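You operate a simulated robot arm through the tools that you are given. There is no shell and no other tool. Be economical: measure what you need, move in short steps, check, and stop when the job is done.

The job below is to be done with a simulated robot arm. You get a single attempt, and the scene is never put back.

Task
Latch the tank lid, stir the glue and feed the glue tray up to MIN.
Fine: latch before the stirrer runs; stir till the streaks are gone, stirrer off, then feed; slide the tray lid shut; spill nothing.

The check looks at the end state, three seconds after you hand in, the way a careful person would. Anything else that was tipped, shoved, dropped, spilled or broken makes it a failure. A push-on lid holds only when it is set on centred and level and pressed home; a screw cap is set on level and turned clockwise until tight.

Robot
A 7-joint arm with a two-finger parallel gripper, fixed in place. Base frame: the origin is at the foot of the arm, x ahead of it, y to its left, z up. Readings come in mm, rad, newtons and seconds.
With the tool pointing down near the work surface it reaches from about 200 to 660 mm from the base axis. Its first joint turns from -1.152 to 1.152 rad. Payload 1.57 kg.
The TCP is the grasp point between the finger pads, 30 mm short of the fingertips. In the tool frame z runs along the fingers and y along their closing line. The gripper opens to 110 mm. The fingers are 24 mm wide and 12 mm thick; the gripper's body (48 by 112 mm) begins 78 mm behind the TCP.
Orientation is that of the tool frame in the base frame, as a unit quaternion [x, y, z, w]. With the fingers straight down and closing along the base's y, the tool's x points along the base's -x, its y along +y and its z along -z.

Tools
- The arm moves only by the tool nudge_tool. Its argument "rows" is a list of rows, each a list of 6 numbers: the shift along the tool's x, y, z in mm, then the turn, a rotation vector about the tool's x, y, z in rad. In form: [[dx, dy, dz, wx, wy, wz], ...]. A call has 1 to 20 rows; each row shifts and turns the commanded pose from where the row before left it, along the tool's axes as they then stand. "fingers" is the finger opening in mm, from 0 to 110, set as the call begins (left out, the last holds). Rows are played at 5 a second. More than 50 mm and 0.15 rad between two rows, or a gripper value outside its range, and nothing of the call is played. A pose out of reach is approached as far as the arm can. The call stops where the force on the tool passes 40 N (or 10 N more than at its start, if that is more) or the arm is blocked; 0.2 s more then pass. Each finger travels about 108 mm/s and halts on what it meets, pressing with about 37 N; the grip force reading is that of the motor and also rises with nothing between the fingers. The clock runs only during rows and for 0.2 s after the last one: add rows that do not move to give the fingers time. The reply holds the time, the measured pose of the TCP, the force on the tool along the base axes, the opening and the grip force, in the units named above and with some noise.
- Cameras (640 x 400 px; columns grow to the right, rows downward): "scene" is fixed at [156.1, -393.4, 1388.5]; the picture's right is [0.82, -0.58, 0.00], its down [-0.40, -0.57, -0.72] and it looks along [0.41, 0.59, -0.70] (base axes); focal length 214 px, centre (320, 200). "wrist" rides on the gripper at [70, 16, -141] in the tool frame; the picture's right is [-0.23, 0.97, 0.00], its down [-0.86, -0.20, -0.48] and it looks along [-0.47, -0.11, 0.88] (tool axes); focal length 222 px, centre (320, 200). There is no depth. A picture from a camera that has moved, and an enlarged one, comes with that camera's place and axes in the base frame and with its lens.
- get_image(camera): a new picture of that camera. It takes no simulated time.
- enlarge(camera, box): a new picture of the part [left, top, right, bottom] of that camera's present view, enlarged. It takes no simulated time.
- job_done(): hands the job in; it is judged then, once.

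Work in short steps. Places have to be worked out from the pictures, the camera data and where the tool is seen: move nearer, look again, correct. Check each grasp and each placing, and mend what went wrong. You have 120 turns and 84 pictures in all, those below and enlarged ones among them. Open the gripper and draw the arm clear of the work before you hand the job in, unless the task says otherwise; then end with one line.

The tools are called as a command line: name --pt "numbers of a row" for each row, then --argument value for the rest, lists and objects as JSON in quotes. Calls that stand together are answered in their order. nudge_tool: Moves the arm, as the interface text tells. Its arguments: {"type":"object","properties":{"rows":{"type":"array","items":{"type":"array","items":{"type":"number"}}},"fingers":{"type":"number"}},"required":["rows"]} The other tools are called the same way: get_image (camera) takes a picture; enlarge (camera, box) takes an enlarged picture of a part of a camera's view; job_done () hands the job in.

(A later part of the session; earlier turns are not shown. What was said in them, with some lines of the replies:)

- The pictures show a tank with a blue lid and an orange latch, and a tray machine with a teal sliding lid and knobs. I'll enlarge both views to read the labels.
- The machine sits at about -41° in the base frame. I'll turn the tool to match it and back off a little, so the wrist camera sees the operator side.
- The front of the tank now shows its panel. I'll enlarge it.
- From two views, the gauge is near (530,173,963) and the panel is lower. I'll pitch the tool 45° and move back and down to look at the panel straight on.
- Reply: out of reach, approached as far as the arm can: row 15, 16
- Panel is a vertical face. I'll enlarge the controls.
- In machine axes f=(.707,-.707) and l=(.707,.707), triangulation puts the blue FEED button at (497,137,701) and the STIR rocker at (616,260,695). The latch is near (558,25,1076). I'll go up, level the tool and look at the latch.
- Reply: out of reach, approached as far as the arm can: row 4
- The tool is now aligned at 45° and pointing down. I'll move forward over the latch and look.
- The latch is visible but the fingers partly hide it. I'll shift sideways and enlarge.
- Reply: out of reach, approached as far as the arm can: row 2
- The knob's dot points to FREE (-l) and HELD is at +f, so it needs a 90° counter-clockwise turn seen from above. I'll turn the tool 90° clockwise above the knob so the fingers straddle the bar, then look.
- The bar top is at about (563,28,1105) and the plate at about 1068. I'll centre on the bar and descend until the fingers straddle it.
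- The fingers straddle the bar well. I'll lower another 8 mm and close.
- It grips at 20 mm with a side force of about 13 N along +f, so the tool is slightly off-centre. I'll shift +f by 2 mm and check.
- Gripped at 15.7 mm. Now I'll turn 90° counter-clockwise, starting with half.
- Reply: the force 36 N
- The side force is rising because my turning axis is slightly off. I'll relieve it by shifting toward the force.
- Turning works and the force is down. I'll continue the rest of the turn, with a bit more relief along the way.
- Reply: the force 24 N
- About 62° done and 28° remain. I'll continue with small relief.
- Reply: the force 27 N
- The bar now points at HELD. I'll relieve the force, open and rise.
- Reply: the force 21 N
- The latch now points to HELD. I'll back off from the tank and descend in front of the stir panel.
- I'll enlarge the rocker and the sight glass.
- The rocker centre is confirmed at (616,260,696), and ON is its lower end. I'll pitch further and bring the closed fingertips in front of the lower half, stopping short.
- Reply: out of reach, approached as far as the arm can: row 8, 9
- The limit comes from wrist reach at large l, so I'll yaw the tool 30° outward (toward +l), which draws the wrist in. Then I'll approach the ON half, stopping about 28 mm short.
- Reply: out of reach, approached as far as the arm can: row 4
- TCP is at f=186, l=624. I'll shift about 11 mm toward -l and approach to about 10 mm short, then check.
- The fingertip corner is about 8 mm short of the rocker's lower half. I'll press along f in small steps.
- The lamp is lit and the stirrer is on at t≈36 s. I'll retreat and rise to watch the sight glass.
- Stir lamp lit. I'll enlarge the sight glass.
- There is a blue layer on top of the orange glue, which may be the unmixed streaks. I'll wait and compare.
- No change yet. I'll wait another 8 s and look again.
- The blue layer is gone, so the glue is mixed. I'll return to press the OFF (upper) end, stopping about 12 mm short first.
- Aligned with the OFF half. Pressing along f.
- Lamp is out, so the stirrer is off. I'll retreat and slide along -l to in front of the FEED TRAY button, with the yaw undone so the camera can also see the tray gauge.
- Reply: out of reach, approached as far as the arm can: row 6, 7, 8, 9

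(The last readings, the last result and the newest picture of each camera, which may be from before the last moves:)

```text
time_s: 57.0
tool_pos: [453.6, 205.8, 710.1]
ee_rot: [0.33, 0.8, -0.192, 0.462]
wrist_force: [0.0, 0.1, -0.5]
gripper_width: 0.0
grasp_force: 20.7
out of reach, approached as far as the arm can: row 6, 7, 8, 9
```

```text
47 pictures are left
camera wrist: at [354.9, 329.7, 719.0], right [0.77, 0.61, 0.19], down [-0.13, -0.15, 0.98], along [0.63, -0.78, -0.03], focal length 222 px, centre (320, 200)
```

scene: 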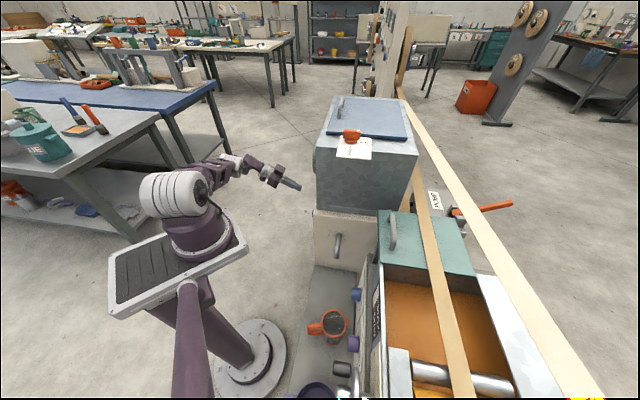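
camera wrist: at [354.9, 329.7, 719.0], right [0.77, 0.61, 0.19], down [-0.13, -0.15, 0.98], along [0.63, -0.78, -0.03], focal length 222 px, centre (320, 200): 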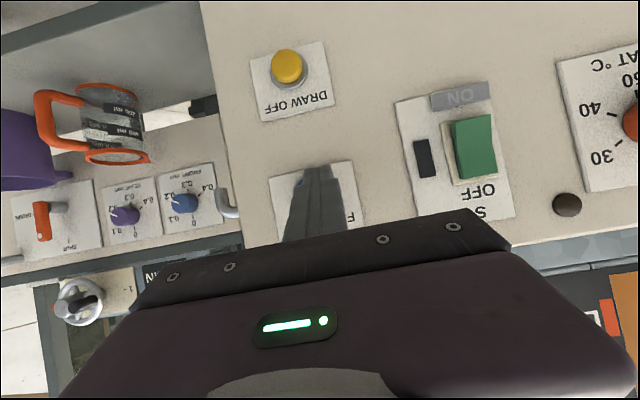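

I'll pitch the tool a bit more horizontal, which should unhide the gauge, and line up with the button, stopping about 25 mm short.

nudge_tool --pt "0 0 0 0 -0.125 0" --pt "0 0 0 0 -0.125 0" --pt "-0.7 -8.5 10.2 0 0 0" --pt "-0.7 -8.5 10.2 0 0 0" --pt "0 0 0 0 0 0" --pt "0 0 0 0 0 0"

get_image --camera "wrist"

enlarge --camera "scene" --box '[340, 220, 468, 300]'

```text
time_s: 58.4
tool_pos: [465.7, 187.8, 698.1]
ee_rot: [0.304, 0.735, -0.231, 0.56]
wrist_force: [0.8, 0.5, -0.4]
gripper_width: 0.0
grasp_force: 21.5
out of reach, approached as far as the arm can: row 1, 3, 4
```

```text
46 pictures are left
camera wrist: at [368.3, 310.0, 669.1], right [0.73, 0.65, 0.22], down [-0.31, 0.02, 0.95], along [0.61, -0.76, 0.22], focal length 222 px, centre (320, 200)
```

wrist: 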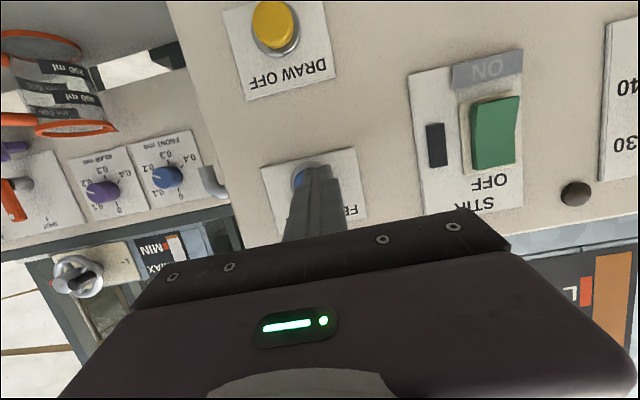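

```text
5.00 times, centred on (404, 260) of scene
camera zoom: at [156.1, -393.4, 1388.5], right [0.82, -0.58, 0.0], down [-0.4, -0.57, -0.72], along [0.41, 0.59, -0.7], focal length 1072 px, centre (-100, -100)
```

zoom: 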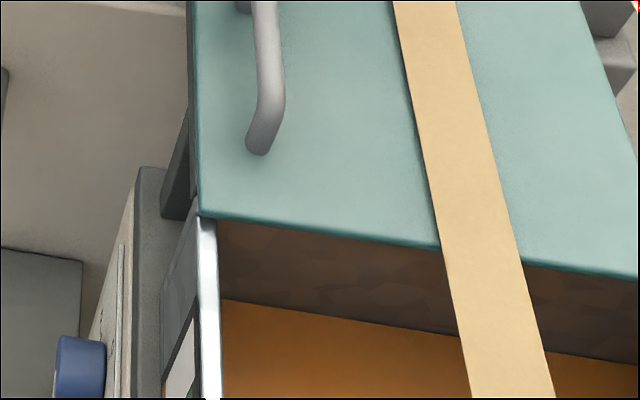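

The tray gauge is now visible. I'm still 13 mm off in l and low in z, so I'll correct that.

nudge_tool --pt "-5.3 -6.5 -1.5 0 0 0" --pt "-5.3 -6.5 -1.5 0 0 0" --pt "0 0 0 0 0 0"

enlarge --camera "wrist" --box '[100, 140, 356, 300]'

```text
time_s: 59.2
tool_pos: [467.5, 187.6, 699.8]
ee_rot: [0.304, 0.736, -0.231, 0.559]
wrist_force: [-0.2, 0.0, -0.7]
gripper_width: 0.3
grasp_force: 21.4
out of reach, approached as far as the arm can: row 1, 2
```

```text
2.50 times, centred on (228, 220) of wrist
camera zoom: at [369.8, 309.7, 670.7], right [0.73, 0.65, 0.22], down [-0.31, 0.02, 0.95], along [0.61, -0.76, 0.21], focal length 555 px, centre (550, 150)
```

zoom: 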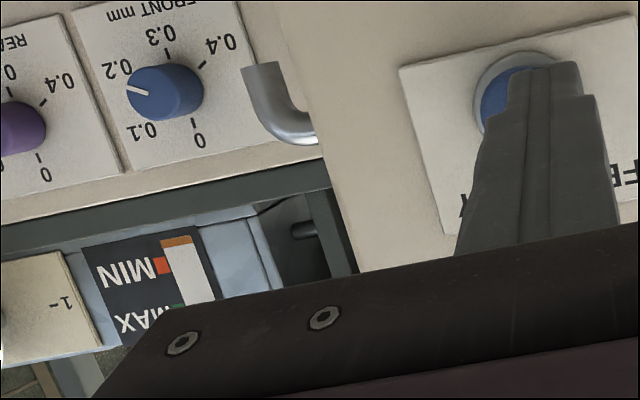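

The arm is at a wrist limit in this yaw. I'll yaw 15° outward, where the gauge should stay at the left of the image, and then line up.

nudge_tool --pt "0 0 0 -0.1252 0 -0.0348" --pt "0 0 0 -0.1252 0 -0.0348" --pt "-2.4 -7.8 -2.8 0 0 0" --pt "-2.4 -7.8 -2.8 0 0 0" --pt "0 0 0 0 0 0"

get_image --camera "wrist"

```text
time_s: 60.4
tool_pos: [475.5, 193.6, 694.2]
ee_rot: [0.205, 0.769, -0.157, 0.585]
wrist_force: [-0.5, 0.1, 0.2]
gripper_width: 0.0
grasp_force: 21.4
out of reach, approached as far as the arm can: row 1, 2, 3, 4
```

```text
43 pictures are left
camera wrist: at [350.3, 285.5, 664.9], right [0.54, 0.81, 0.22], down [-0.3, -0.06, 0.95], along [0.79, -0.58, 0.21], focal length 222 px, centre (320, 200)
```

wrist: 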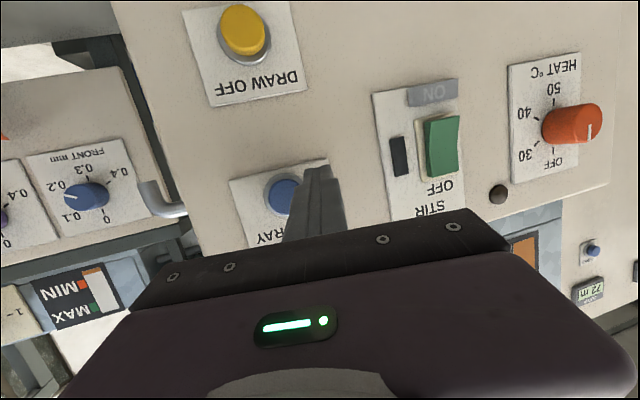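

The gauge shows well here, but the fold limit remains. I'll pitch back to about 60°, where the gauge should still be visible, and line up.

nudge_tool --pt "0 0 0 0 0.125 0" --pt "0 0 0 0 0.125 0" --pt "-3.1 -11 -7.6 0 0 0" --pt "-3.1 -11 -7.6 0 0 0" --pt "0 0 0 0 0 0"

get_image --camera "wrist"

```text
time_s: 61.6
tool_pos: [459.4, 180.6, 706.2]
ee_rot: [0.223, 0.836, -0.129, 0.484]
wrist_force: [-0.7, 0.3, 0.0]
gripper_width: 0.0
grasp_force: 20.9
```

```text
42 pictures are left
camera wrist: at [331.1, 273.4, 716.7], right [0.58, 0.79, 0.2], down [-0.09, -0.18, 0.98], along [0.81, -0.59, -0.03], focal length 222 px, centre (320, 200)
```

wrist: 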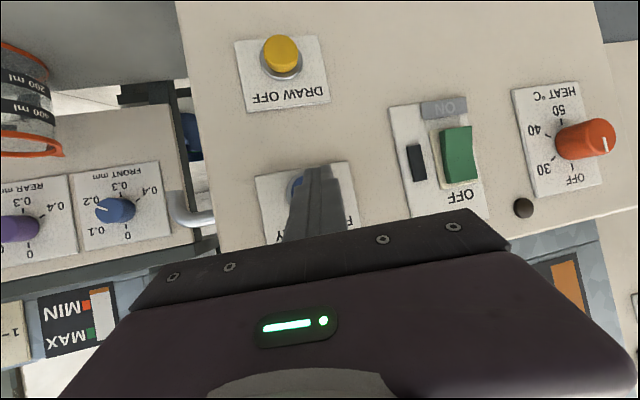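

In position, with the gauge readable at left. I'll zoom the gauge for a baseline, then advance in small steps to touch the button.

enlarge --camera "wrist" --box '[30, 270, 158, 350]'

nudge_tool --pt "-1.93 -1.04 3.35 0 0 0" --pt "-1.93 -1.04 3.35 0 0 0" --pt "-1.93 -1.04 3.35 0 0 0" --pt "-1.93 -1.04 3.35 0 0 0" --pt "-1.93 -1.04 3.35 0 0 0"

get_image --camera "wrist"

```text
5.00 times, centred on (94, 310) of wrist
camera zoom: at [331.1, 273.4, 716.7], right [0.58, 0.79, 0.2], down [-0.09, -0.18, 0.98], along [0.81, -0.59, -0.03], focal length 1111 px, centre (1450, -350)
```

zoom: 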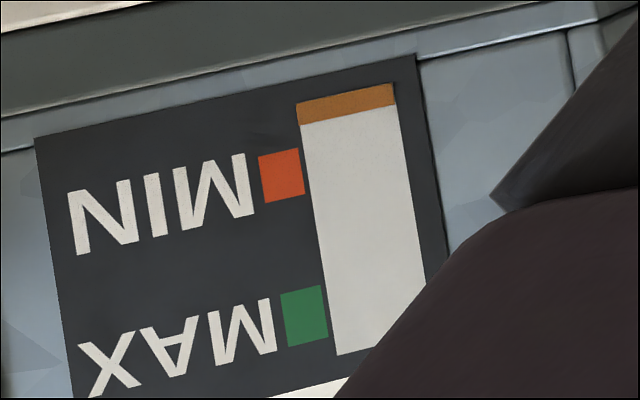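

```text
time_s: 62.8
tool_pos: [471.6, 164.8, 707.1]
ee_rot: [0.224, 0.836, -0.131, 0.484]
wrist_force: [-0.7, -0.2, -1.4]
gripper_width: 0.0
grasp_force: 21.4
```

```text
40 pictures are left
camera wrist: at [343.3, 258.5, 718.0], right [0.58, 0.79, 0.2], down [-0.09, -0.18, 0.98], along [0.81, -0.59, -0.03], focal length 222 px, centre (320, 200)
```

wrist: 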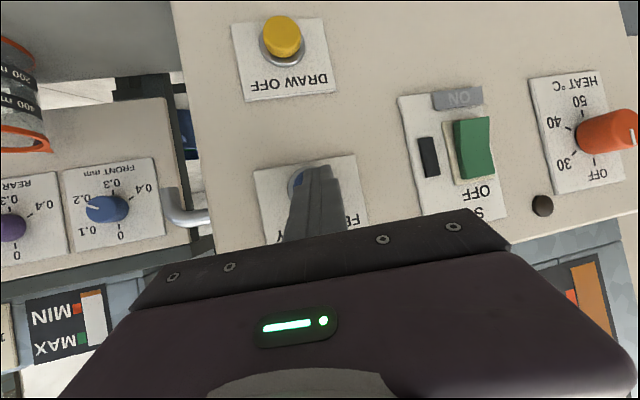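

The gauge baseline is below MIN. I'm nearly touching, so I'll press a few mm more and watch the force and gauge.

nudge_tool --pt "-1.4 -0.8 2.5 0 0 0" --pt "-1.4 -0.8 2.5 0 0 0"

enlarge --camera "wrist" --box '[20, 270, 148, 350]'

```text
time_s: 63.4
tool_pos: [475.4, 160.6, 706.6]
ee_rot: [0.223, 0.836, -0.128, 0.484]
wrist_force: [-4.4, 5.9, -0.2]
gripper_width: 0.1
grasp_force: 21.3
```

```text
5.00 times, centred on (84, 310) of wrist
camera zoom: at [347.3, 255.0, 717.6], right [0.58, 0.79, 0.2], down [-0.09, -0.18, 0.98], along [0.81, -0.59, -0.03], focal length 1111 px, centre (1500, -350)
```

zoom: 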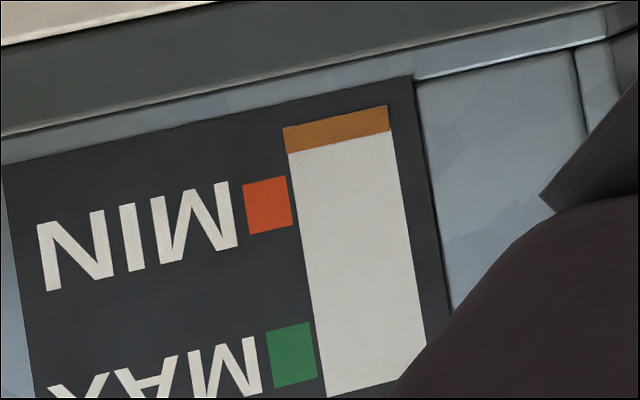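

Contact at about 7 N. I'll press 3 mm more, wait briefly, and check the gauge.

nudge_tool --pt "-1.4 -0.8 2.5 0 0 0" --pt "0 0 0 0 0 0"

enlarge --camera "wrist" --box '[20, 270, 148, 350]'

```text
time_s: 64.0
tool_pos: [477.8, 159.5, 707.7]
ee_rot: [0.223, 0.836, -0.129, 0.484]
wrist_force: [-14.7, 15.1, -0.2]
gripper_width: 0.0
grasp_force: 21.1
```

```text
5.00 times, centred on (84, 310) of wrist
camera zoom: at [349.1, 253.0, 717.6], right [0.58, 0.79, 0.2], down [-0.09, -0.18, 0.98], along [0.81, -0.59, -0.03], focal length 1111 px, centre (1500, -350)
```

zoom: 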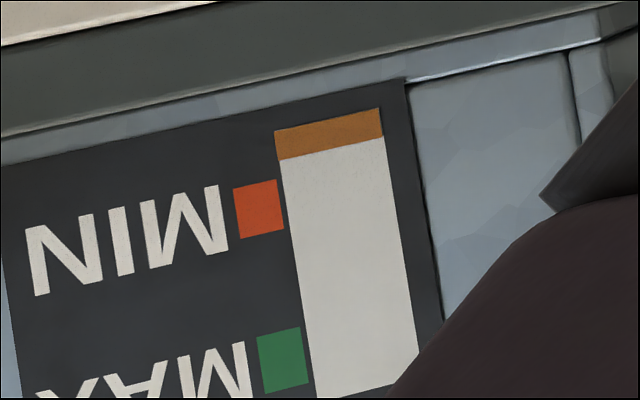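

It is feeding: the level rose slightly. Hold about 1 s and check the rate.

nudge_tool --pt "0 0 0 0 0 0" --pt "0 0 0 0 0 0" --pt "0 0 0 0 0 0" --pt "0 0 0 0 0 0"

enlarge --camera "wrist" --box '[20, 270, 148, 350]'

```text
time_s: 65.0
tool_pos: [477.7, 159.5, 707.1]
ee_rot: [0.224, 0.836, -0.129, 0.483]
wrist_force: [-13.9, 17.8, -3.6]
gripper_width: 0.0
grasp_force: 21.9
```

```text
5.00 times, centred on (84, 310) of wrist
camera zoom: at [349.5, 252.8, 717.5], right [0.58, 0.79, 0.2], down [-0.09, -0.18, 0.98], along [0.81, -0.59, -0.03], focal length 1111 px, centre (1500, -350)
```

zoom: 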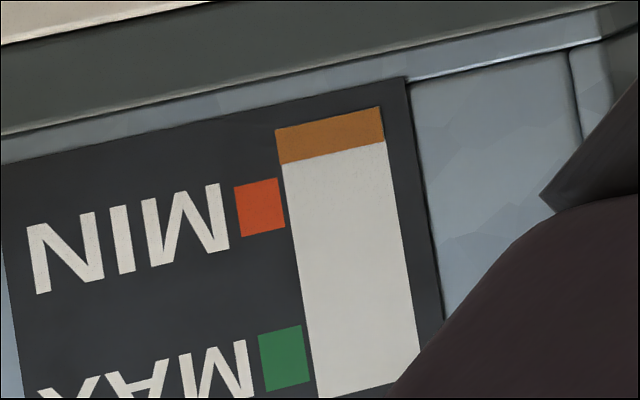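

The rate is about 5 px/s, with about 38 px to the middle of the MIN mark. Hold about 4 s.

nudge_tool --pt "0 0 0 0 0 0" --pt "0 0 0 0 0 0" --pt "0 0 0 0 0 0" --pt "0 0 0 0 0 0" --pt "0 0 0 0 0 0" --pt "0 0 0 0 0 0" --pt "0 0 0 0 0 0" --pt "0 0 0 0 0 0" --pt "0 0 0 0 0 0" --pt "0 0 0 0 0 0" --pt "0 0 0 0 0 0" --pt "0 0 0 0 0 0" --pt "0 0 0 0 0 0" --pt "0 0 0 0 0 0" --pt "0 0 0 0 0 0" --pt "0 0 0 0 0 0" --pt "0 0 0 0 0 0" --pt "0 0 0 0 0 0" --pt "0 0 0 0 0 0"

enlarge --camera "wrist" --box '[20, 270, 148, 350]'

```text
time_s: 69.0
tool_pos: [476.8, 159.8, 708.1]
ee_rot: [0.224, 0.836, -0.129, 0.484]
wrist_force: [-16.9, 16.6, 0.2]
gripper_width: 0.0
grasp_force: 21.1
```

```text
5.00 times, centred on (84, 310) of wrist
camera zoom: at [349.6, 252.7, 717.6], right [0.58, 0.79, 0.2], down [-0.09, -0.18, 0.98], along [0.81, -0.59, -0.03], focal length 1111 px, centre (1500, -350)
```

zoom: 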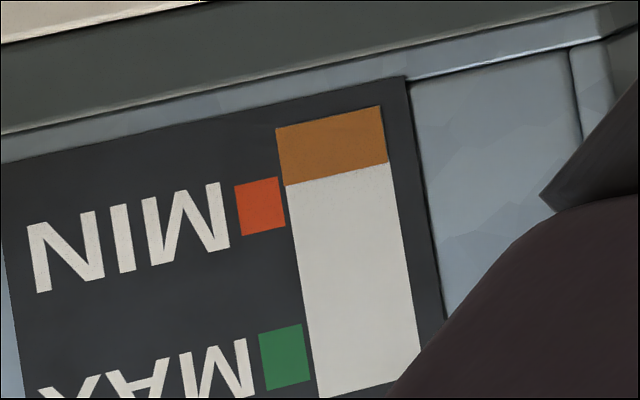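

Level is at 186 px, with the mark centre at about 200. Hold about 2.6 s more.

nudge_tool --pt "0 0 0 0 0 0" --pt "0 0 0 0 0 0" --pt "0 0 0 0 0 0" --pt "0 0 0 0 0 0" --pt "0 0 0 0 0 0" --pt "0 0 0 0 0 0" --pt "0 0 0 0 0 0" --pt "0 0 0 0 0 0" --pt "0 0 0 0 0 0" --pt "0 0 0 0 0 0" --pt "0 0 0 0 0 0" --pt "0 0 0 0 0 0"

enlarge --camera "wrist" --box '[20, 270, 148, 350]'

```text
time_s: 71.6
tool_pos: [477.2, 159.7, 707.4]
ee_rot: [0.222, 0.836, -0.129, 0.485]
wrist_force: [-16.4, 16.3, 1.4]
gripper_width: 0.0
grasp_force: 21.5
```

```text
5.00 times, centred on (84, 310) of wrist
camera zoom: at [349.6, 252.7, 717.6], right [0.58, 0.79, 0.2], down [-0.09, -0.18, 0.98], along [0.81, -0.59, -0.03], focal length 1111 px, centre (1500, -350)
```

zoom: 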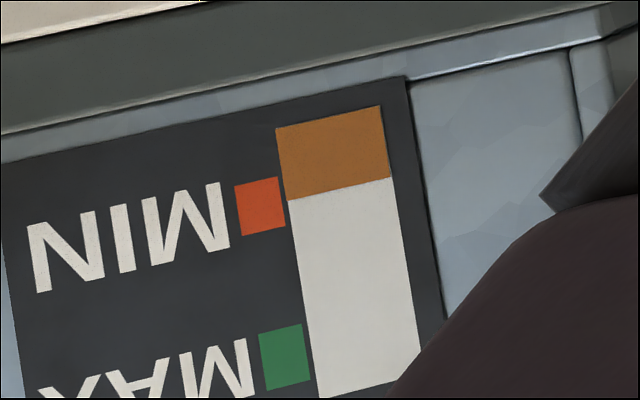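

Level is at the middle of the MIN mark. I'll hold a touch longer for margin, then retract.

nudge_tool --pt "0 0 0 0 0 0" --pt "0 0 0 0 0 0" --pt "9.7 5.2 -16.7 0 0 0" --pt "9.7 5.2 -16.7 0 0 0" --pt "0 0 0 0 0 0" --pt "0 0 0 0 0 0"

enlarge --camera "wrist" --box '[30, 270, 158, 350]'

```text
time_s: 73.0
tool_pos: [453.1, 188.6, 704.1]
ee_rot: [0.223, 0.837, -0.13, 0.484]
wrist_force: [0.5, -0.5, -0.1]
gripper_width: 0.0
grasp_force: 21.1
out of reach, approached as far as the arm can: row 4
```

```text
5.00 times, centred on (94, 310) of wrist
camera zoom: at [325.2, 282.4, 713.1], right [0.58, 0.79, 0.19], down [-0.09, -0.18, 0.98], along [0.81, -0.59, -0.03], focal length 1111 px, centre (1450, -350)
```

zoom: 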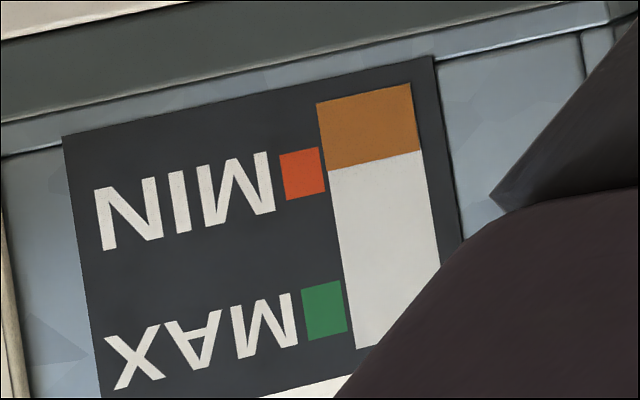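

Level sits at the MIN mark and the button is released. Next is the tray lid: I'll raise the arm and point the tool down.

nudge_tool --pt "-24.7 5 -35 0 0 0" --pt "-34.7 0 -20 0 0 0" --pt "-34.7 0 -20 0 0 0" --pt "-34.7 0 -20 0 0 0" --pt "-34.7 0 -20 0 0 0" --pt "0 0 0 0 0.15 0" --pt "0 0 0 0 0.15 0" --pt "0 0 0 0 0.15 0" --pt "0 0 0 0 0.15 0" --pt "0 0 0 0 0.15 0" --pt "0 0 0 0 0.15 0" --pt "0 0 0 0 0.15 0" --pt "0 0 -40 0 0 0" --pt "0 0 -40 0 0 0" --pt "0 0 -40 0 0 0" --pt "0 0 -40 0 0 0" --pt "0 0 -40 0 0 0" --pt "0 0 0 0 0 0"

```text
time_s: 76.8
tool_pos: [479.0, 224.6, 1092.1]
ee_rot: [0.258, 0.966, -0.001, 0.001]
wrist_force: [0.3, 0.5, -0.7]
gripper_width: 0.0
grasp_force: 21.0
out of reach, approached as far as the arm can: row 1, 2, 3, 4
```

Next I'll go up over the tank height and around to above the tray, then look.

nudge_tool --pt "0 0 -37 0 0 0" --pt "0 0 -37 0 0 0" --pt "0 0 -37 0 0 0" --pt "-14.5 -36 0 0 0 0" --pt "-14.5 -36 0 0 0 0" --pt "-14.5 -36 0 0 0 0" --pt "-14.5 -36 0 0 0 0" --pt "-14.5 -36 0 0 0 0" --pt "-14.5 -36 0 0 0 0" --pt "-14.5 -36 0 0 0 0" --pt "-14.5 -36 0 0 0 0" --pt "-14.5 -36 0 0 0 0" --pt "0 0 0 0 0 0" --fingers 80

get_image --camera "wrist"

get_image --camera "scene"

```text
time_s: 79.6
tool_pos: [428.5, -126.4, 1204.3]
ee_rot: [0.26, 0.966, 0.0, 0.001]
wrist_force: [-0.7, 0.1, -0.7]
gripper_width: 80.0
grasp_force: 0.0
```

```text
33 pictures are left
camera wrist: at [376.9, -75.7, 1346.0], right [0.68, 0.73, 0.0], down [0.64, -0.6, 0.48], along [0.35, -0.33, -0.88], focal length 222 px, centre (320, 200)
```

wrist: 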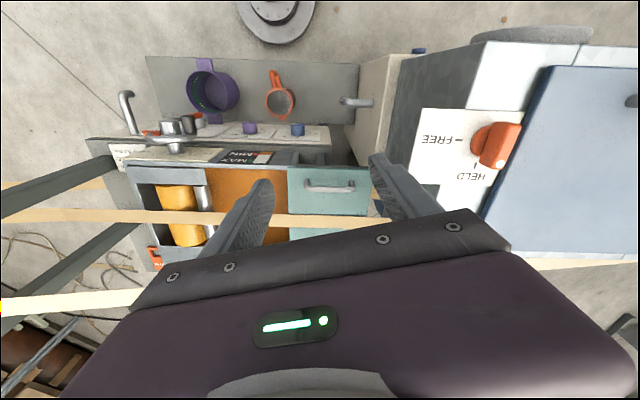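

```text
32 pictures are left
```

scene: 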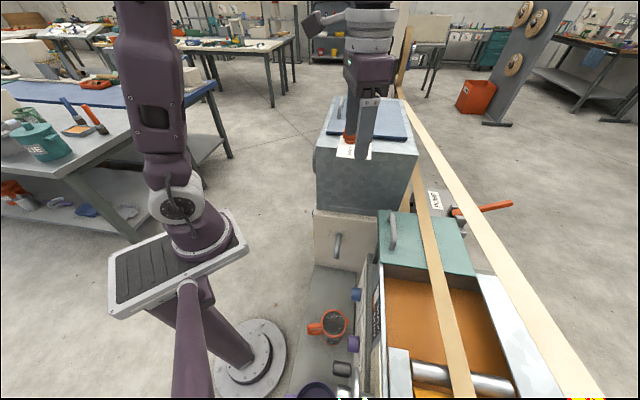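

The handle is near (547,-205,888) with its bar along l, and the wooden strip runs at about f=598, z=938. I'll turn the tool so the fingers close along f, go above the handle and look.

nudge_tool --pt "0 0 0 0 0 0.141" --pt "0 0 0 0 0 0.141" --pt "0 0 0 0 0 0.141" --pt "0 0 0 0 0 0.141" --pt "0 0 0 0 0 0.141" --pt "0 0 0 0 0 0.141" --pt "0 0 0 0 0 0.141" --pt "0 0 0 0 0 0.141" --pt "0 0 0 0 0 0.141" --pt "0 0 0 0 0 0.141" --pt "0 0 0 0 0 0.141" --pt "0 0 0 0 0 0.141" --pt "0 0 0 0 0 0.141" --pt "0 0 0 0 0 0" --pt "7 34 10 0 0 0" --pt "7 34 20 0 0 0" --pt "7 34 30 0 0 0" --pt "7 34 35 0 0 0" --pt "0 0 0 0 0 0" --fingers 40

get_image --camera "wrist"

enlarge --camera "scene" --box '[320, 120, 512, 240]'

```text
time_s: 83.6
tool_pos: [550.1, -199.8, 1103.9]
ee_rot: [0.924, 0.383, 0.001, 0.001]
wrist_force: [-0.7, 0.0, 0.1]
gripper_width: 40.1
grasp_force: 0.0
```

```text
31 pictures are left
camera wrist: at [611.3, -160.7, 1246.4], right [0.53, -0.85, 0.0], down [-0.75, -0.46, 0.48], along [-0.41, -0.25, -0.88], focal length 222 px, centre (320, 200)
```

wrist: 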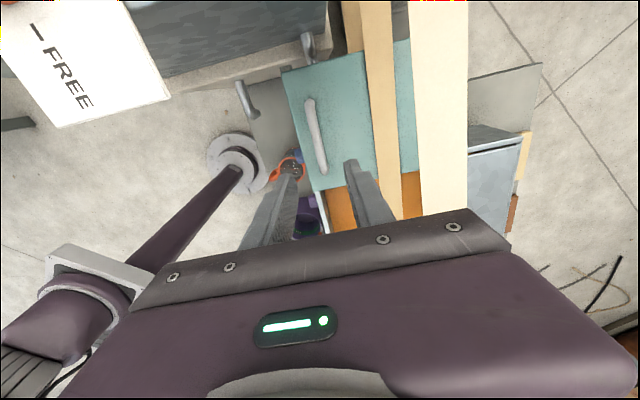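

```text
3.33 times, centred on (416, 180) of scene
camera zoom: at [156.1, -393.4, 1388.5], right [0.82, -0.58, 0.0], down [-0.4, -0.57, -0.72], along [0.41, 0.59, -0.7], focal length 715 px, centre (0, 267)
```

zoom: 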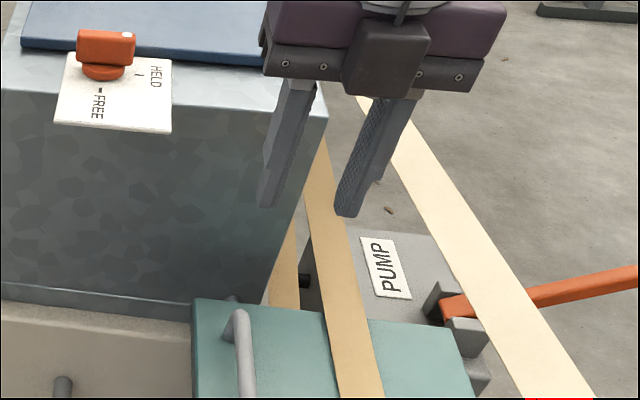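

Three views agree the handle bar is at f≈520, l≈240, z≈918. I'll correct laterally, descend 80 mm and look again.

nudge_tool --pt "-7 -10 0 0 0 0" --pt "0 0 40 0 0 0" --pt "0 0 40 0 0 0" --pt "0 0 0 0 0 0"

get_image --camera "wrist"

enlarge --camera "scene" --box '[340, 160, 500, 260]'

```text
time_s: 84.6
tool_pos: [535.6, -196.3, 1026.0]
ee_rot: [0.924, 0.383, 0.001, 0.001]
wrist_force: [0.0, -0.6, 0.0]
gripper_width: 39.9
grasp_force: 0.0
```

```text
29 pictures are left
camera wrist: at [597.0, -157.1, 1168.8], right [0.53, -0.85, 0.0], down [-0.75, -0.46, 0.48], along [-0.41, -0.25, -0.88], focal length 222 px, centre (320, 200)
```

wrist: 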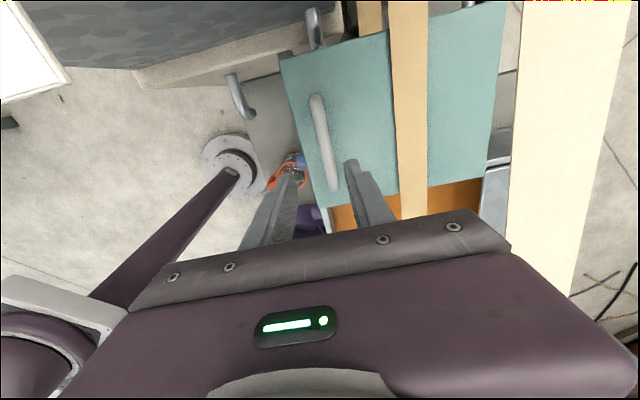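

```text
4.00 times, centred on (420, 210) of scene
camera zoom: at [156.1, -393.4, 1388.5], right [0.82, -0.58, 0.0], down [-0.4, -0.57, -0.72], along [0.41, 0.59, -0.7], focal length 858 px, centre (-80, 160)
```

zoom: 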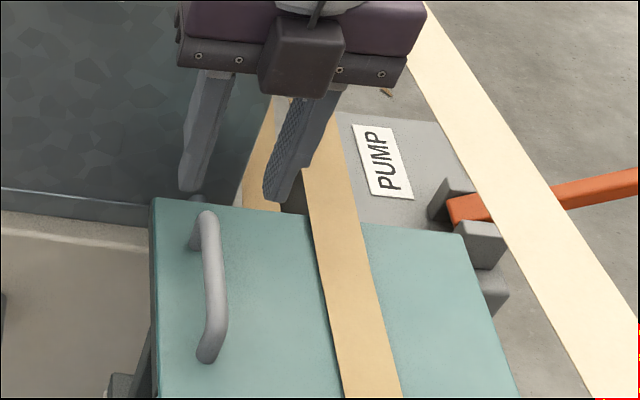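

The bar is at f≈522, z≈914. I'll centre and descend so the fingers straddle it.

nudge_tool --pt "0 4.5 30 0 0 0" --pt "0 0 30 0 0 0" --pt "0 0 30 0 0 0" --pt "0 0 8 0 0 0" --pt "0 0 0 0 0 0"

get_image --camera "wrist"

enlarge --camera "scene" --box '[340, 180, 500, 280]'

```text
time_s: 85.8
tool_pos: [540.7, -199.0, 930.3]
ee_rot: [0.924, 0.382, 0.001, 0.001]
wrist_force: [0.5, 0.0, 0.0]
gripper_width: 39.9
grasp_force: 0.1
```

```text
27 pictures are left
camera wrist: at [601.7, -160.0, 1072.4], right [0.53, -0.85, 0.0], down [-0.75, -0.46, 0.48], along [-0.41, -0.25, -0.88], focal length 222 px, centre (320, 200)
```

wrist: 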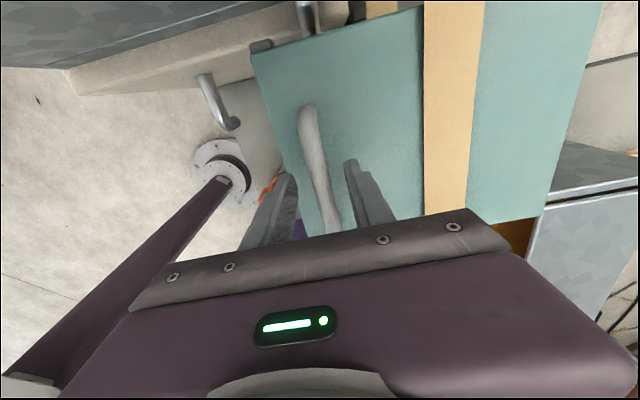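

```text
4.00 times, centred on (420, 230) of scene
camera zoom: at [156.1, -393.4, 1388.5], right [0.82, -0.58, 0.0], down [-0.4, -0.57, -0.72], along [0.41, 0.59, -0.7], focal length 858 px, centre (-80, 80)
```

zoom: 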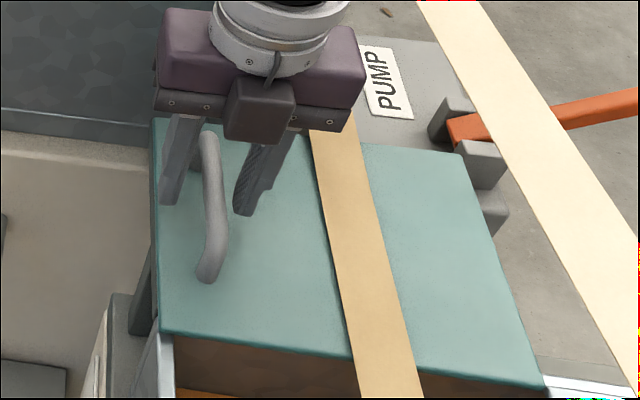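

Fingers straddle the bar. I'll lower 5 mm, shift 2 mm toward +f and close.

nudge_tool --pt "0 2 5 0 0 0" --pt "0 0 0 0 0 0"

nudge_tool --pt "0 0 0 0 0 0" --pt "0 0 0 0 0 0" --pt "0 0 0 0 0 0" --fingers 5

```text
time_s: 86.4
tool_pos: [541.4, -200.5, 926.0]
ee_rot: [0.924, 0.383, 0.0, 0.001]
wrist_force: [0.6, -0.1, 0.6]
gripper_width: 40.0
grasp_force: 0.0
```

```text
time_s: 87.2
tool_pos: [541.5, -200.1, 924.8]
ee_rot: [0.924, 0.382, 0.0, 0.0]
wrist_force: [-6.4, 5.1, 2.0]
gripper_width: 13.8
grasp_force: 30.2
```

Gripped at 13.8 mm. I'll slide gently toward -l and check the force.

nudge_tool --pt "-8 -0.5 0 0 0 0" --pt "-10 0 0 0 0 0" --pt "-10 0 0 0 0 0"

enlarge --camera "scene" --box '[340, 200, 500, 300]'

```text
time_s: 88.0
tool_pos: [521.8, -220.1, 926.6]
ee_rot: [0.924, 0.382, 0.0, 0.001]
wrist_force: [3.1, -0.6, -12.5]
gripper_width: 13.7
grasp_force: 30.8
```

```text
4.00 times, centred on (420, 250) of scene
camera zoom: at [156.4, -393.5, 1388.4], right [0.82, -0.58, 0.0], down [-0.4, -0.57, -0.72], along [0.41, 0.59, -0.7], focal length 858 px, centre (-80, 0)
```

zoom: 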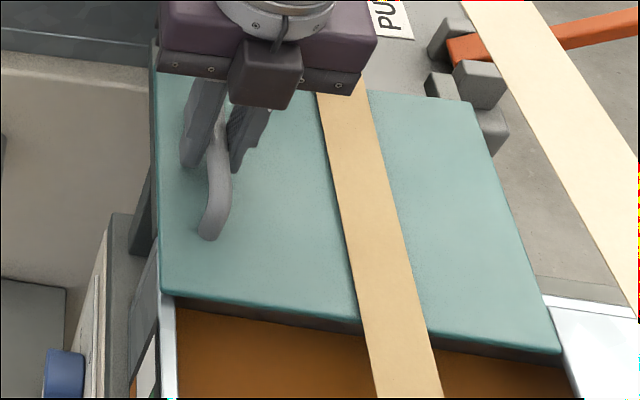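

The lid slides with it. I'll continue 100 mm, easing the small vertical load.

nudge_tool --pt "-10 0 0.6 0 0 0" --pt "-13 0 0 0 0 0" --pt "-13 0 0 0 0 0" --pt "-13 0 0 0 0 0" --pt "-13 0 0 0 0 0" --pt "-13 0 0 0 0 0" --pt "-13 0 0 0 0 0" --pt "-12 0 0 0 0 0"

get_image --camera "scene"

get_image --camera "wrist"

```text
time_s: 89.8
tool_pos: [448.8, -294.9, 927.0]
ee_rot: [0.924, 0.383, 0.001, 0.002]
wrist_force: [3.0, -1.8, 9.9]
gripper_width: 13.7
grasp_force: 29.9
```

```text
24 pictures are left
```

scene: 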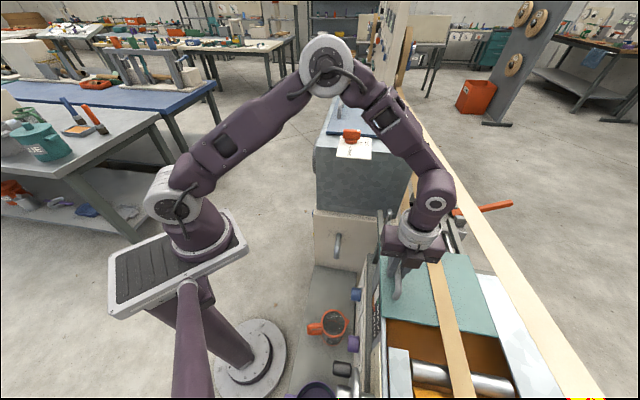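

```text
23 pictures are left
camera wrist: at [509.7, -255.0, 1067.9], right [0.53, -0.85, 0.0], down [-0.75, -0.46, 0.48], along [-0.41, -0.25, -0.88], focal length 222 px, centre (320, 200)
```

wrist: 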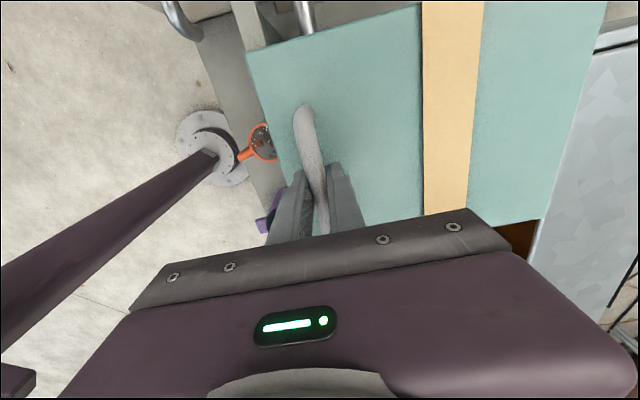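

About 130 mm done. I'll continue in smaller steps until it meets its stop.

nudge_tool --pt "-8 0 -0.3 0 0 0" --pt "-8 0 0 0 0 0" --pt "-8 0 0 0 0 0" --pt "-8 0 0 0 0 0" --pt "-6 0 0 0 0 0"

enlarge --camera "scene" --box '[360, 280, 552, 400]'

```text
time_s: 91.0
tool_pos: [421.9, -321.0, 923.2]
ee_rot: [0.924, 0.383, -0.001, -0.001]
wrist_force: [3.4, -1.3, -27.6]
gripper_width: 13.9
grasp_force: 30.4
```

```text
3.33 times, centred on (456, 340) of scene
camera zoom: at [156.6, -393.7, 1388.3], right [0.82, -0.58, 0.0], down [-0.4, -0.57, -0.72], along [0.41, 0.59, -0.7], focal length 715 px, centre (-133, -267)
```

zoom: 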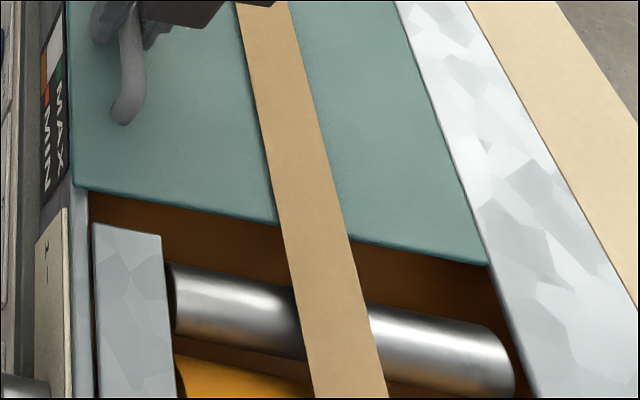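

About 25 mm gap left. Continue carefully.

nudge_tool --pt "-5 0 0.8 0 0 0" --pt "-5 0 0 0 0 0" --pt "-5 0 0 0 0 0" --pt "-5 0 0 0 0 0" --pt "-5 0 0 0 0 0"

enlarge --camera "scene" --box '[360, 280, 552, 400]'

```text
time_s: 92.2
tool_pos: [406.0, -335.4, 925.0]
ee_rot: [0.924, 0.383, 0.001, 0.002]
wrist_force: [16.8, 16.7, 13.5]
gripper_width: 13.7
grasp_force: 30.3
```

```text
3.33 times, centred on (456, 340) of scene
camera zoom: at [156.4, -392.8, 1388.6], right [0.82, -0.58, 0.0], down [-0.4, -0.57, -0.72], along [0.41, 0.59, -0.7], focal length 715 px, centre (-133, -267)
```

zoom: 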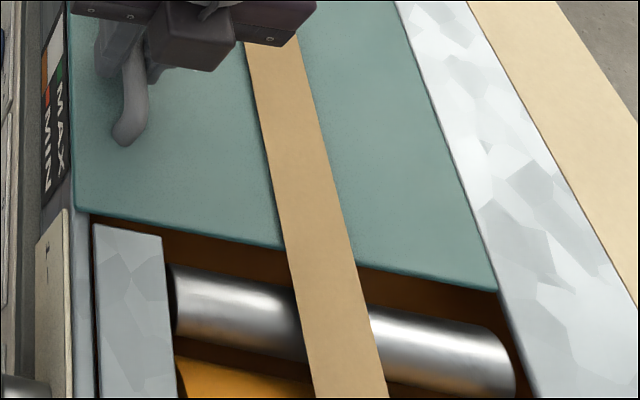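

There is 24 N of resistance, so the lid is likely at its stop. I'll push a little more to confirm it is home.

nudge_tool --pt "-2 0 -0.4 0 0 0" --pt "-2 0 0 0 0 0" --pt "0 0 0 0 0 0"

enlarge --camera "scene" --box '[360, 280, 552, 400]'

```text
time_s: 93.0
tool_pos: [403.2, -339.2, 924.7]
ee_rot: [0.924, 0.383, 0.001, 0.003]
wrist_force: [32.2, 6.5, 5.6]
gripper_width: 14.1
grasp_force: 30.1
```

```text
3.33 times, centred on (456, 340) of scene
camera zoom: at [156.9, -393.2, 1388.4], right [0.82, -0.58, 0.0], down [-0.4, -0.57, -0.72], along [0.41, 0.59, -0.7], focal length 715 px, centre (-133, -267)
```

zoom: 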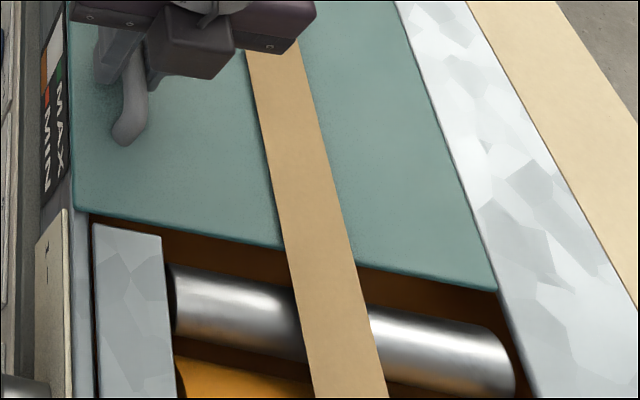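

The lid no longer moves, so it is at its end stop. I'll relax, open and rise straight up.

nudge_tool --pt "3 0 0 0 0 0" --pt "0 0 0 0 0 0"

nudge_tool --pt "0 0 0 0 0 0" --pt "0 0 0 0 0 0" --pt "0 0 -30 0 0 0" --pt "0 0 -40 0 0 0" --pt "0 0 -40 0 0 0" --pt "0 0 -40 0 0 0" --pt "0 -20 -40 0 0 0" --pt "0 -40 0 0 0 0" --pt "0 -40 0 0 0 0" --pt "0 -40 0 0 0 0" --pt "0 0 0 0 0 0" --fingers 40

get_image --camera "wrist"

enlarge --camera "scene" --box '[340, 200, 596, 400]'

```text
time_s: 93.6
tool_pos: [404.2, -338.2, 924.3]
ee_rot: [0.924, 0.382, -0.001, 0.002]
wrist_force: [24.6, -12.8, -0.7]
gripper_width: 13.7
grasp_force: 30.5
```

```text
time_s: 96.0
tool_pos: [302.1, -238.1, 1110.5]
ee_rot: [0.924, 0.382, 0.0, 0.001]
wrist_force: [-0.7, 0.3, -0.4]
gripper_width: 40.0
grasp_force: 0.0
```

```text
19 pictures are left
camera wrist: at [363.1, -198.4, 1252.8], right [0.53, -0.85, 0.0], down [-0.75, -0.46, 0.48], along [-0.41, -0.25, -0.88], focal length 222 px, centre (320, 200)
```

wrist: 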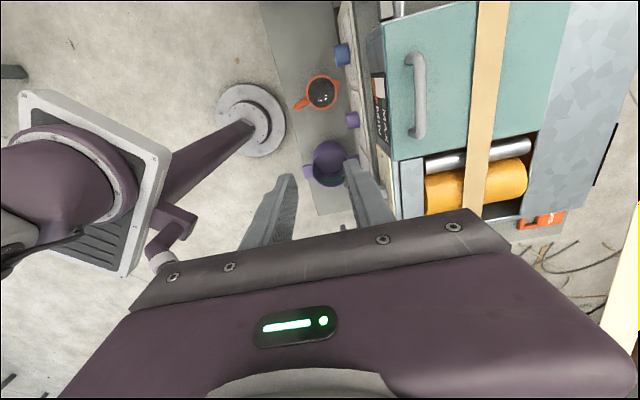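

```text
2.00 times, centred on (468, 300) of scene
camera zoom: at [156.1, -393.4, 1388.5], right [0.82, -0.58, 0.0], down [-0.4, -0.57, -0.72], along [0.41, 0.59, -0.7], focal length 429 px, centre (24, 0)
```

zoom: 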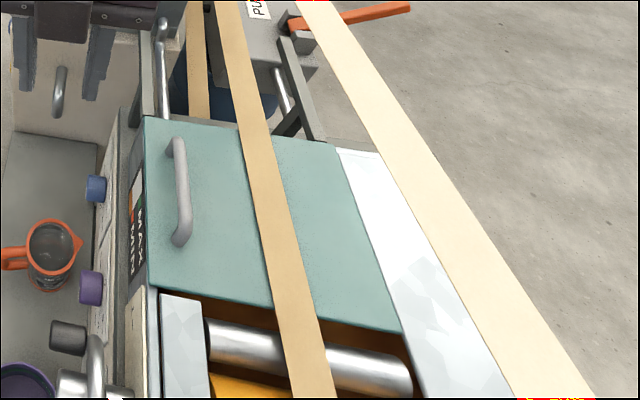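

The lid covers the tray up to the roller. I'll recheck the tray gauge and the latch for the final state.

enlarge --camera "wrist" --box '[330, 50, 458, 180]'

enlarge --camera "scene" --box '[300, 80, 460, 180]'

```text
3.08 times, centred on (394, 115) of wrist
camera zoom: at [363.1, -198.4, 1252.8], right [0.53, -0.85, 0.0], down [-0.75, -0.46, 0.48], along [-0.41, -0.25, -0.88], focal length 684 px, centre (92, 462)
```

zoom: 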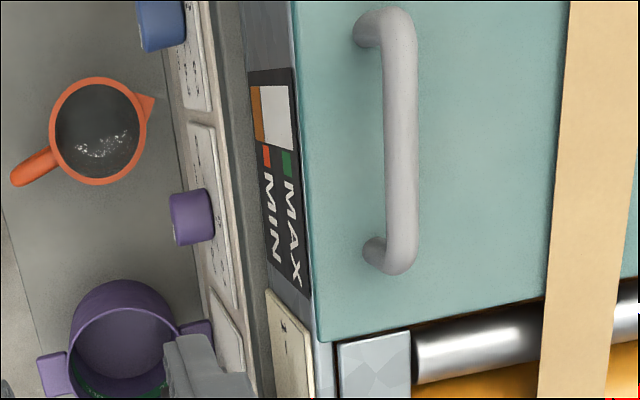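

```text
4.00 times, centred on (380, 130) of scene
camera zoom: at [156.1, -393.4, 1388.5], right [0.82, -0.58, 0.0], down [-0.4, -0.57, -0.72], along [0.41, 0.59, -0.7], focal length 858 px, centre (80, 480)
```

zoom: 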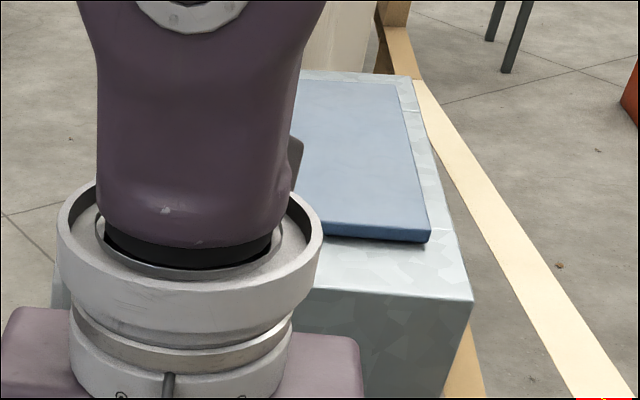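

The gauge reads at MIN, the stirrer is off, the latch was last seen at HELD, the tray lid is at its stop, and the gripper is open and clear. Handing in.

job_done

```text
The job is handed in.
```

The tank lid is latched, the glue is stirred until the streaks cleared with the stirrer off again, the tray is fed to MIN, and the tray lid is shut against its stop. I saw no spills.
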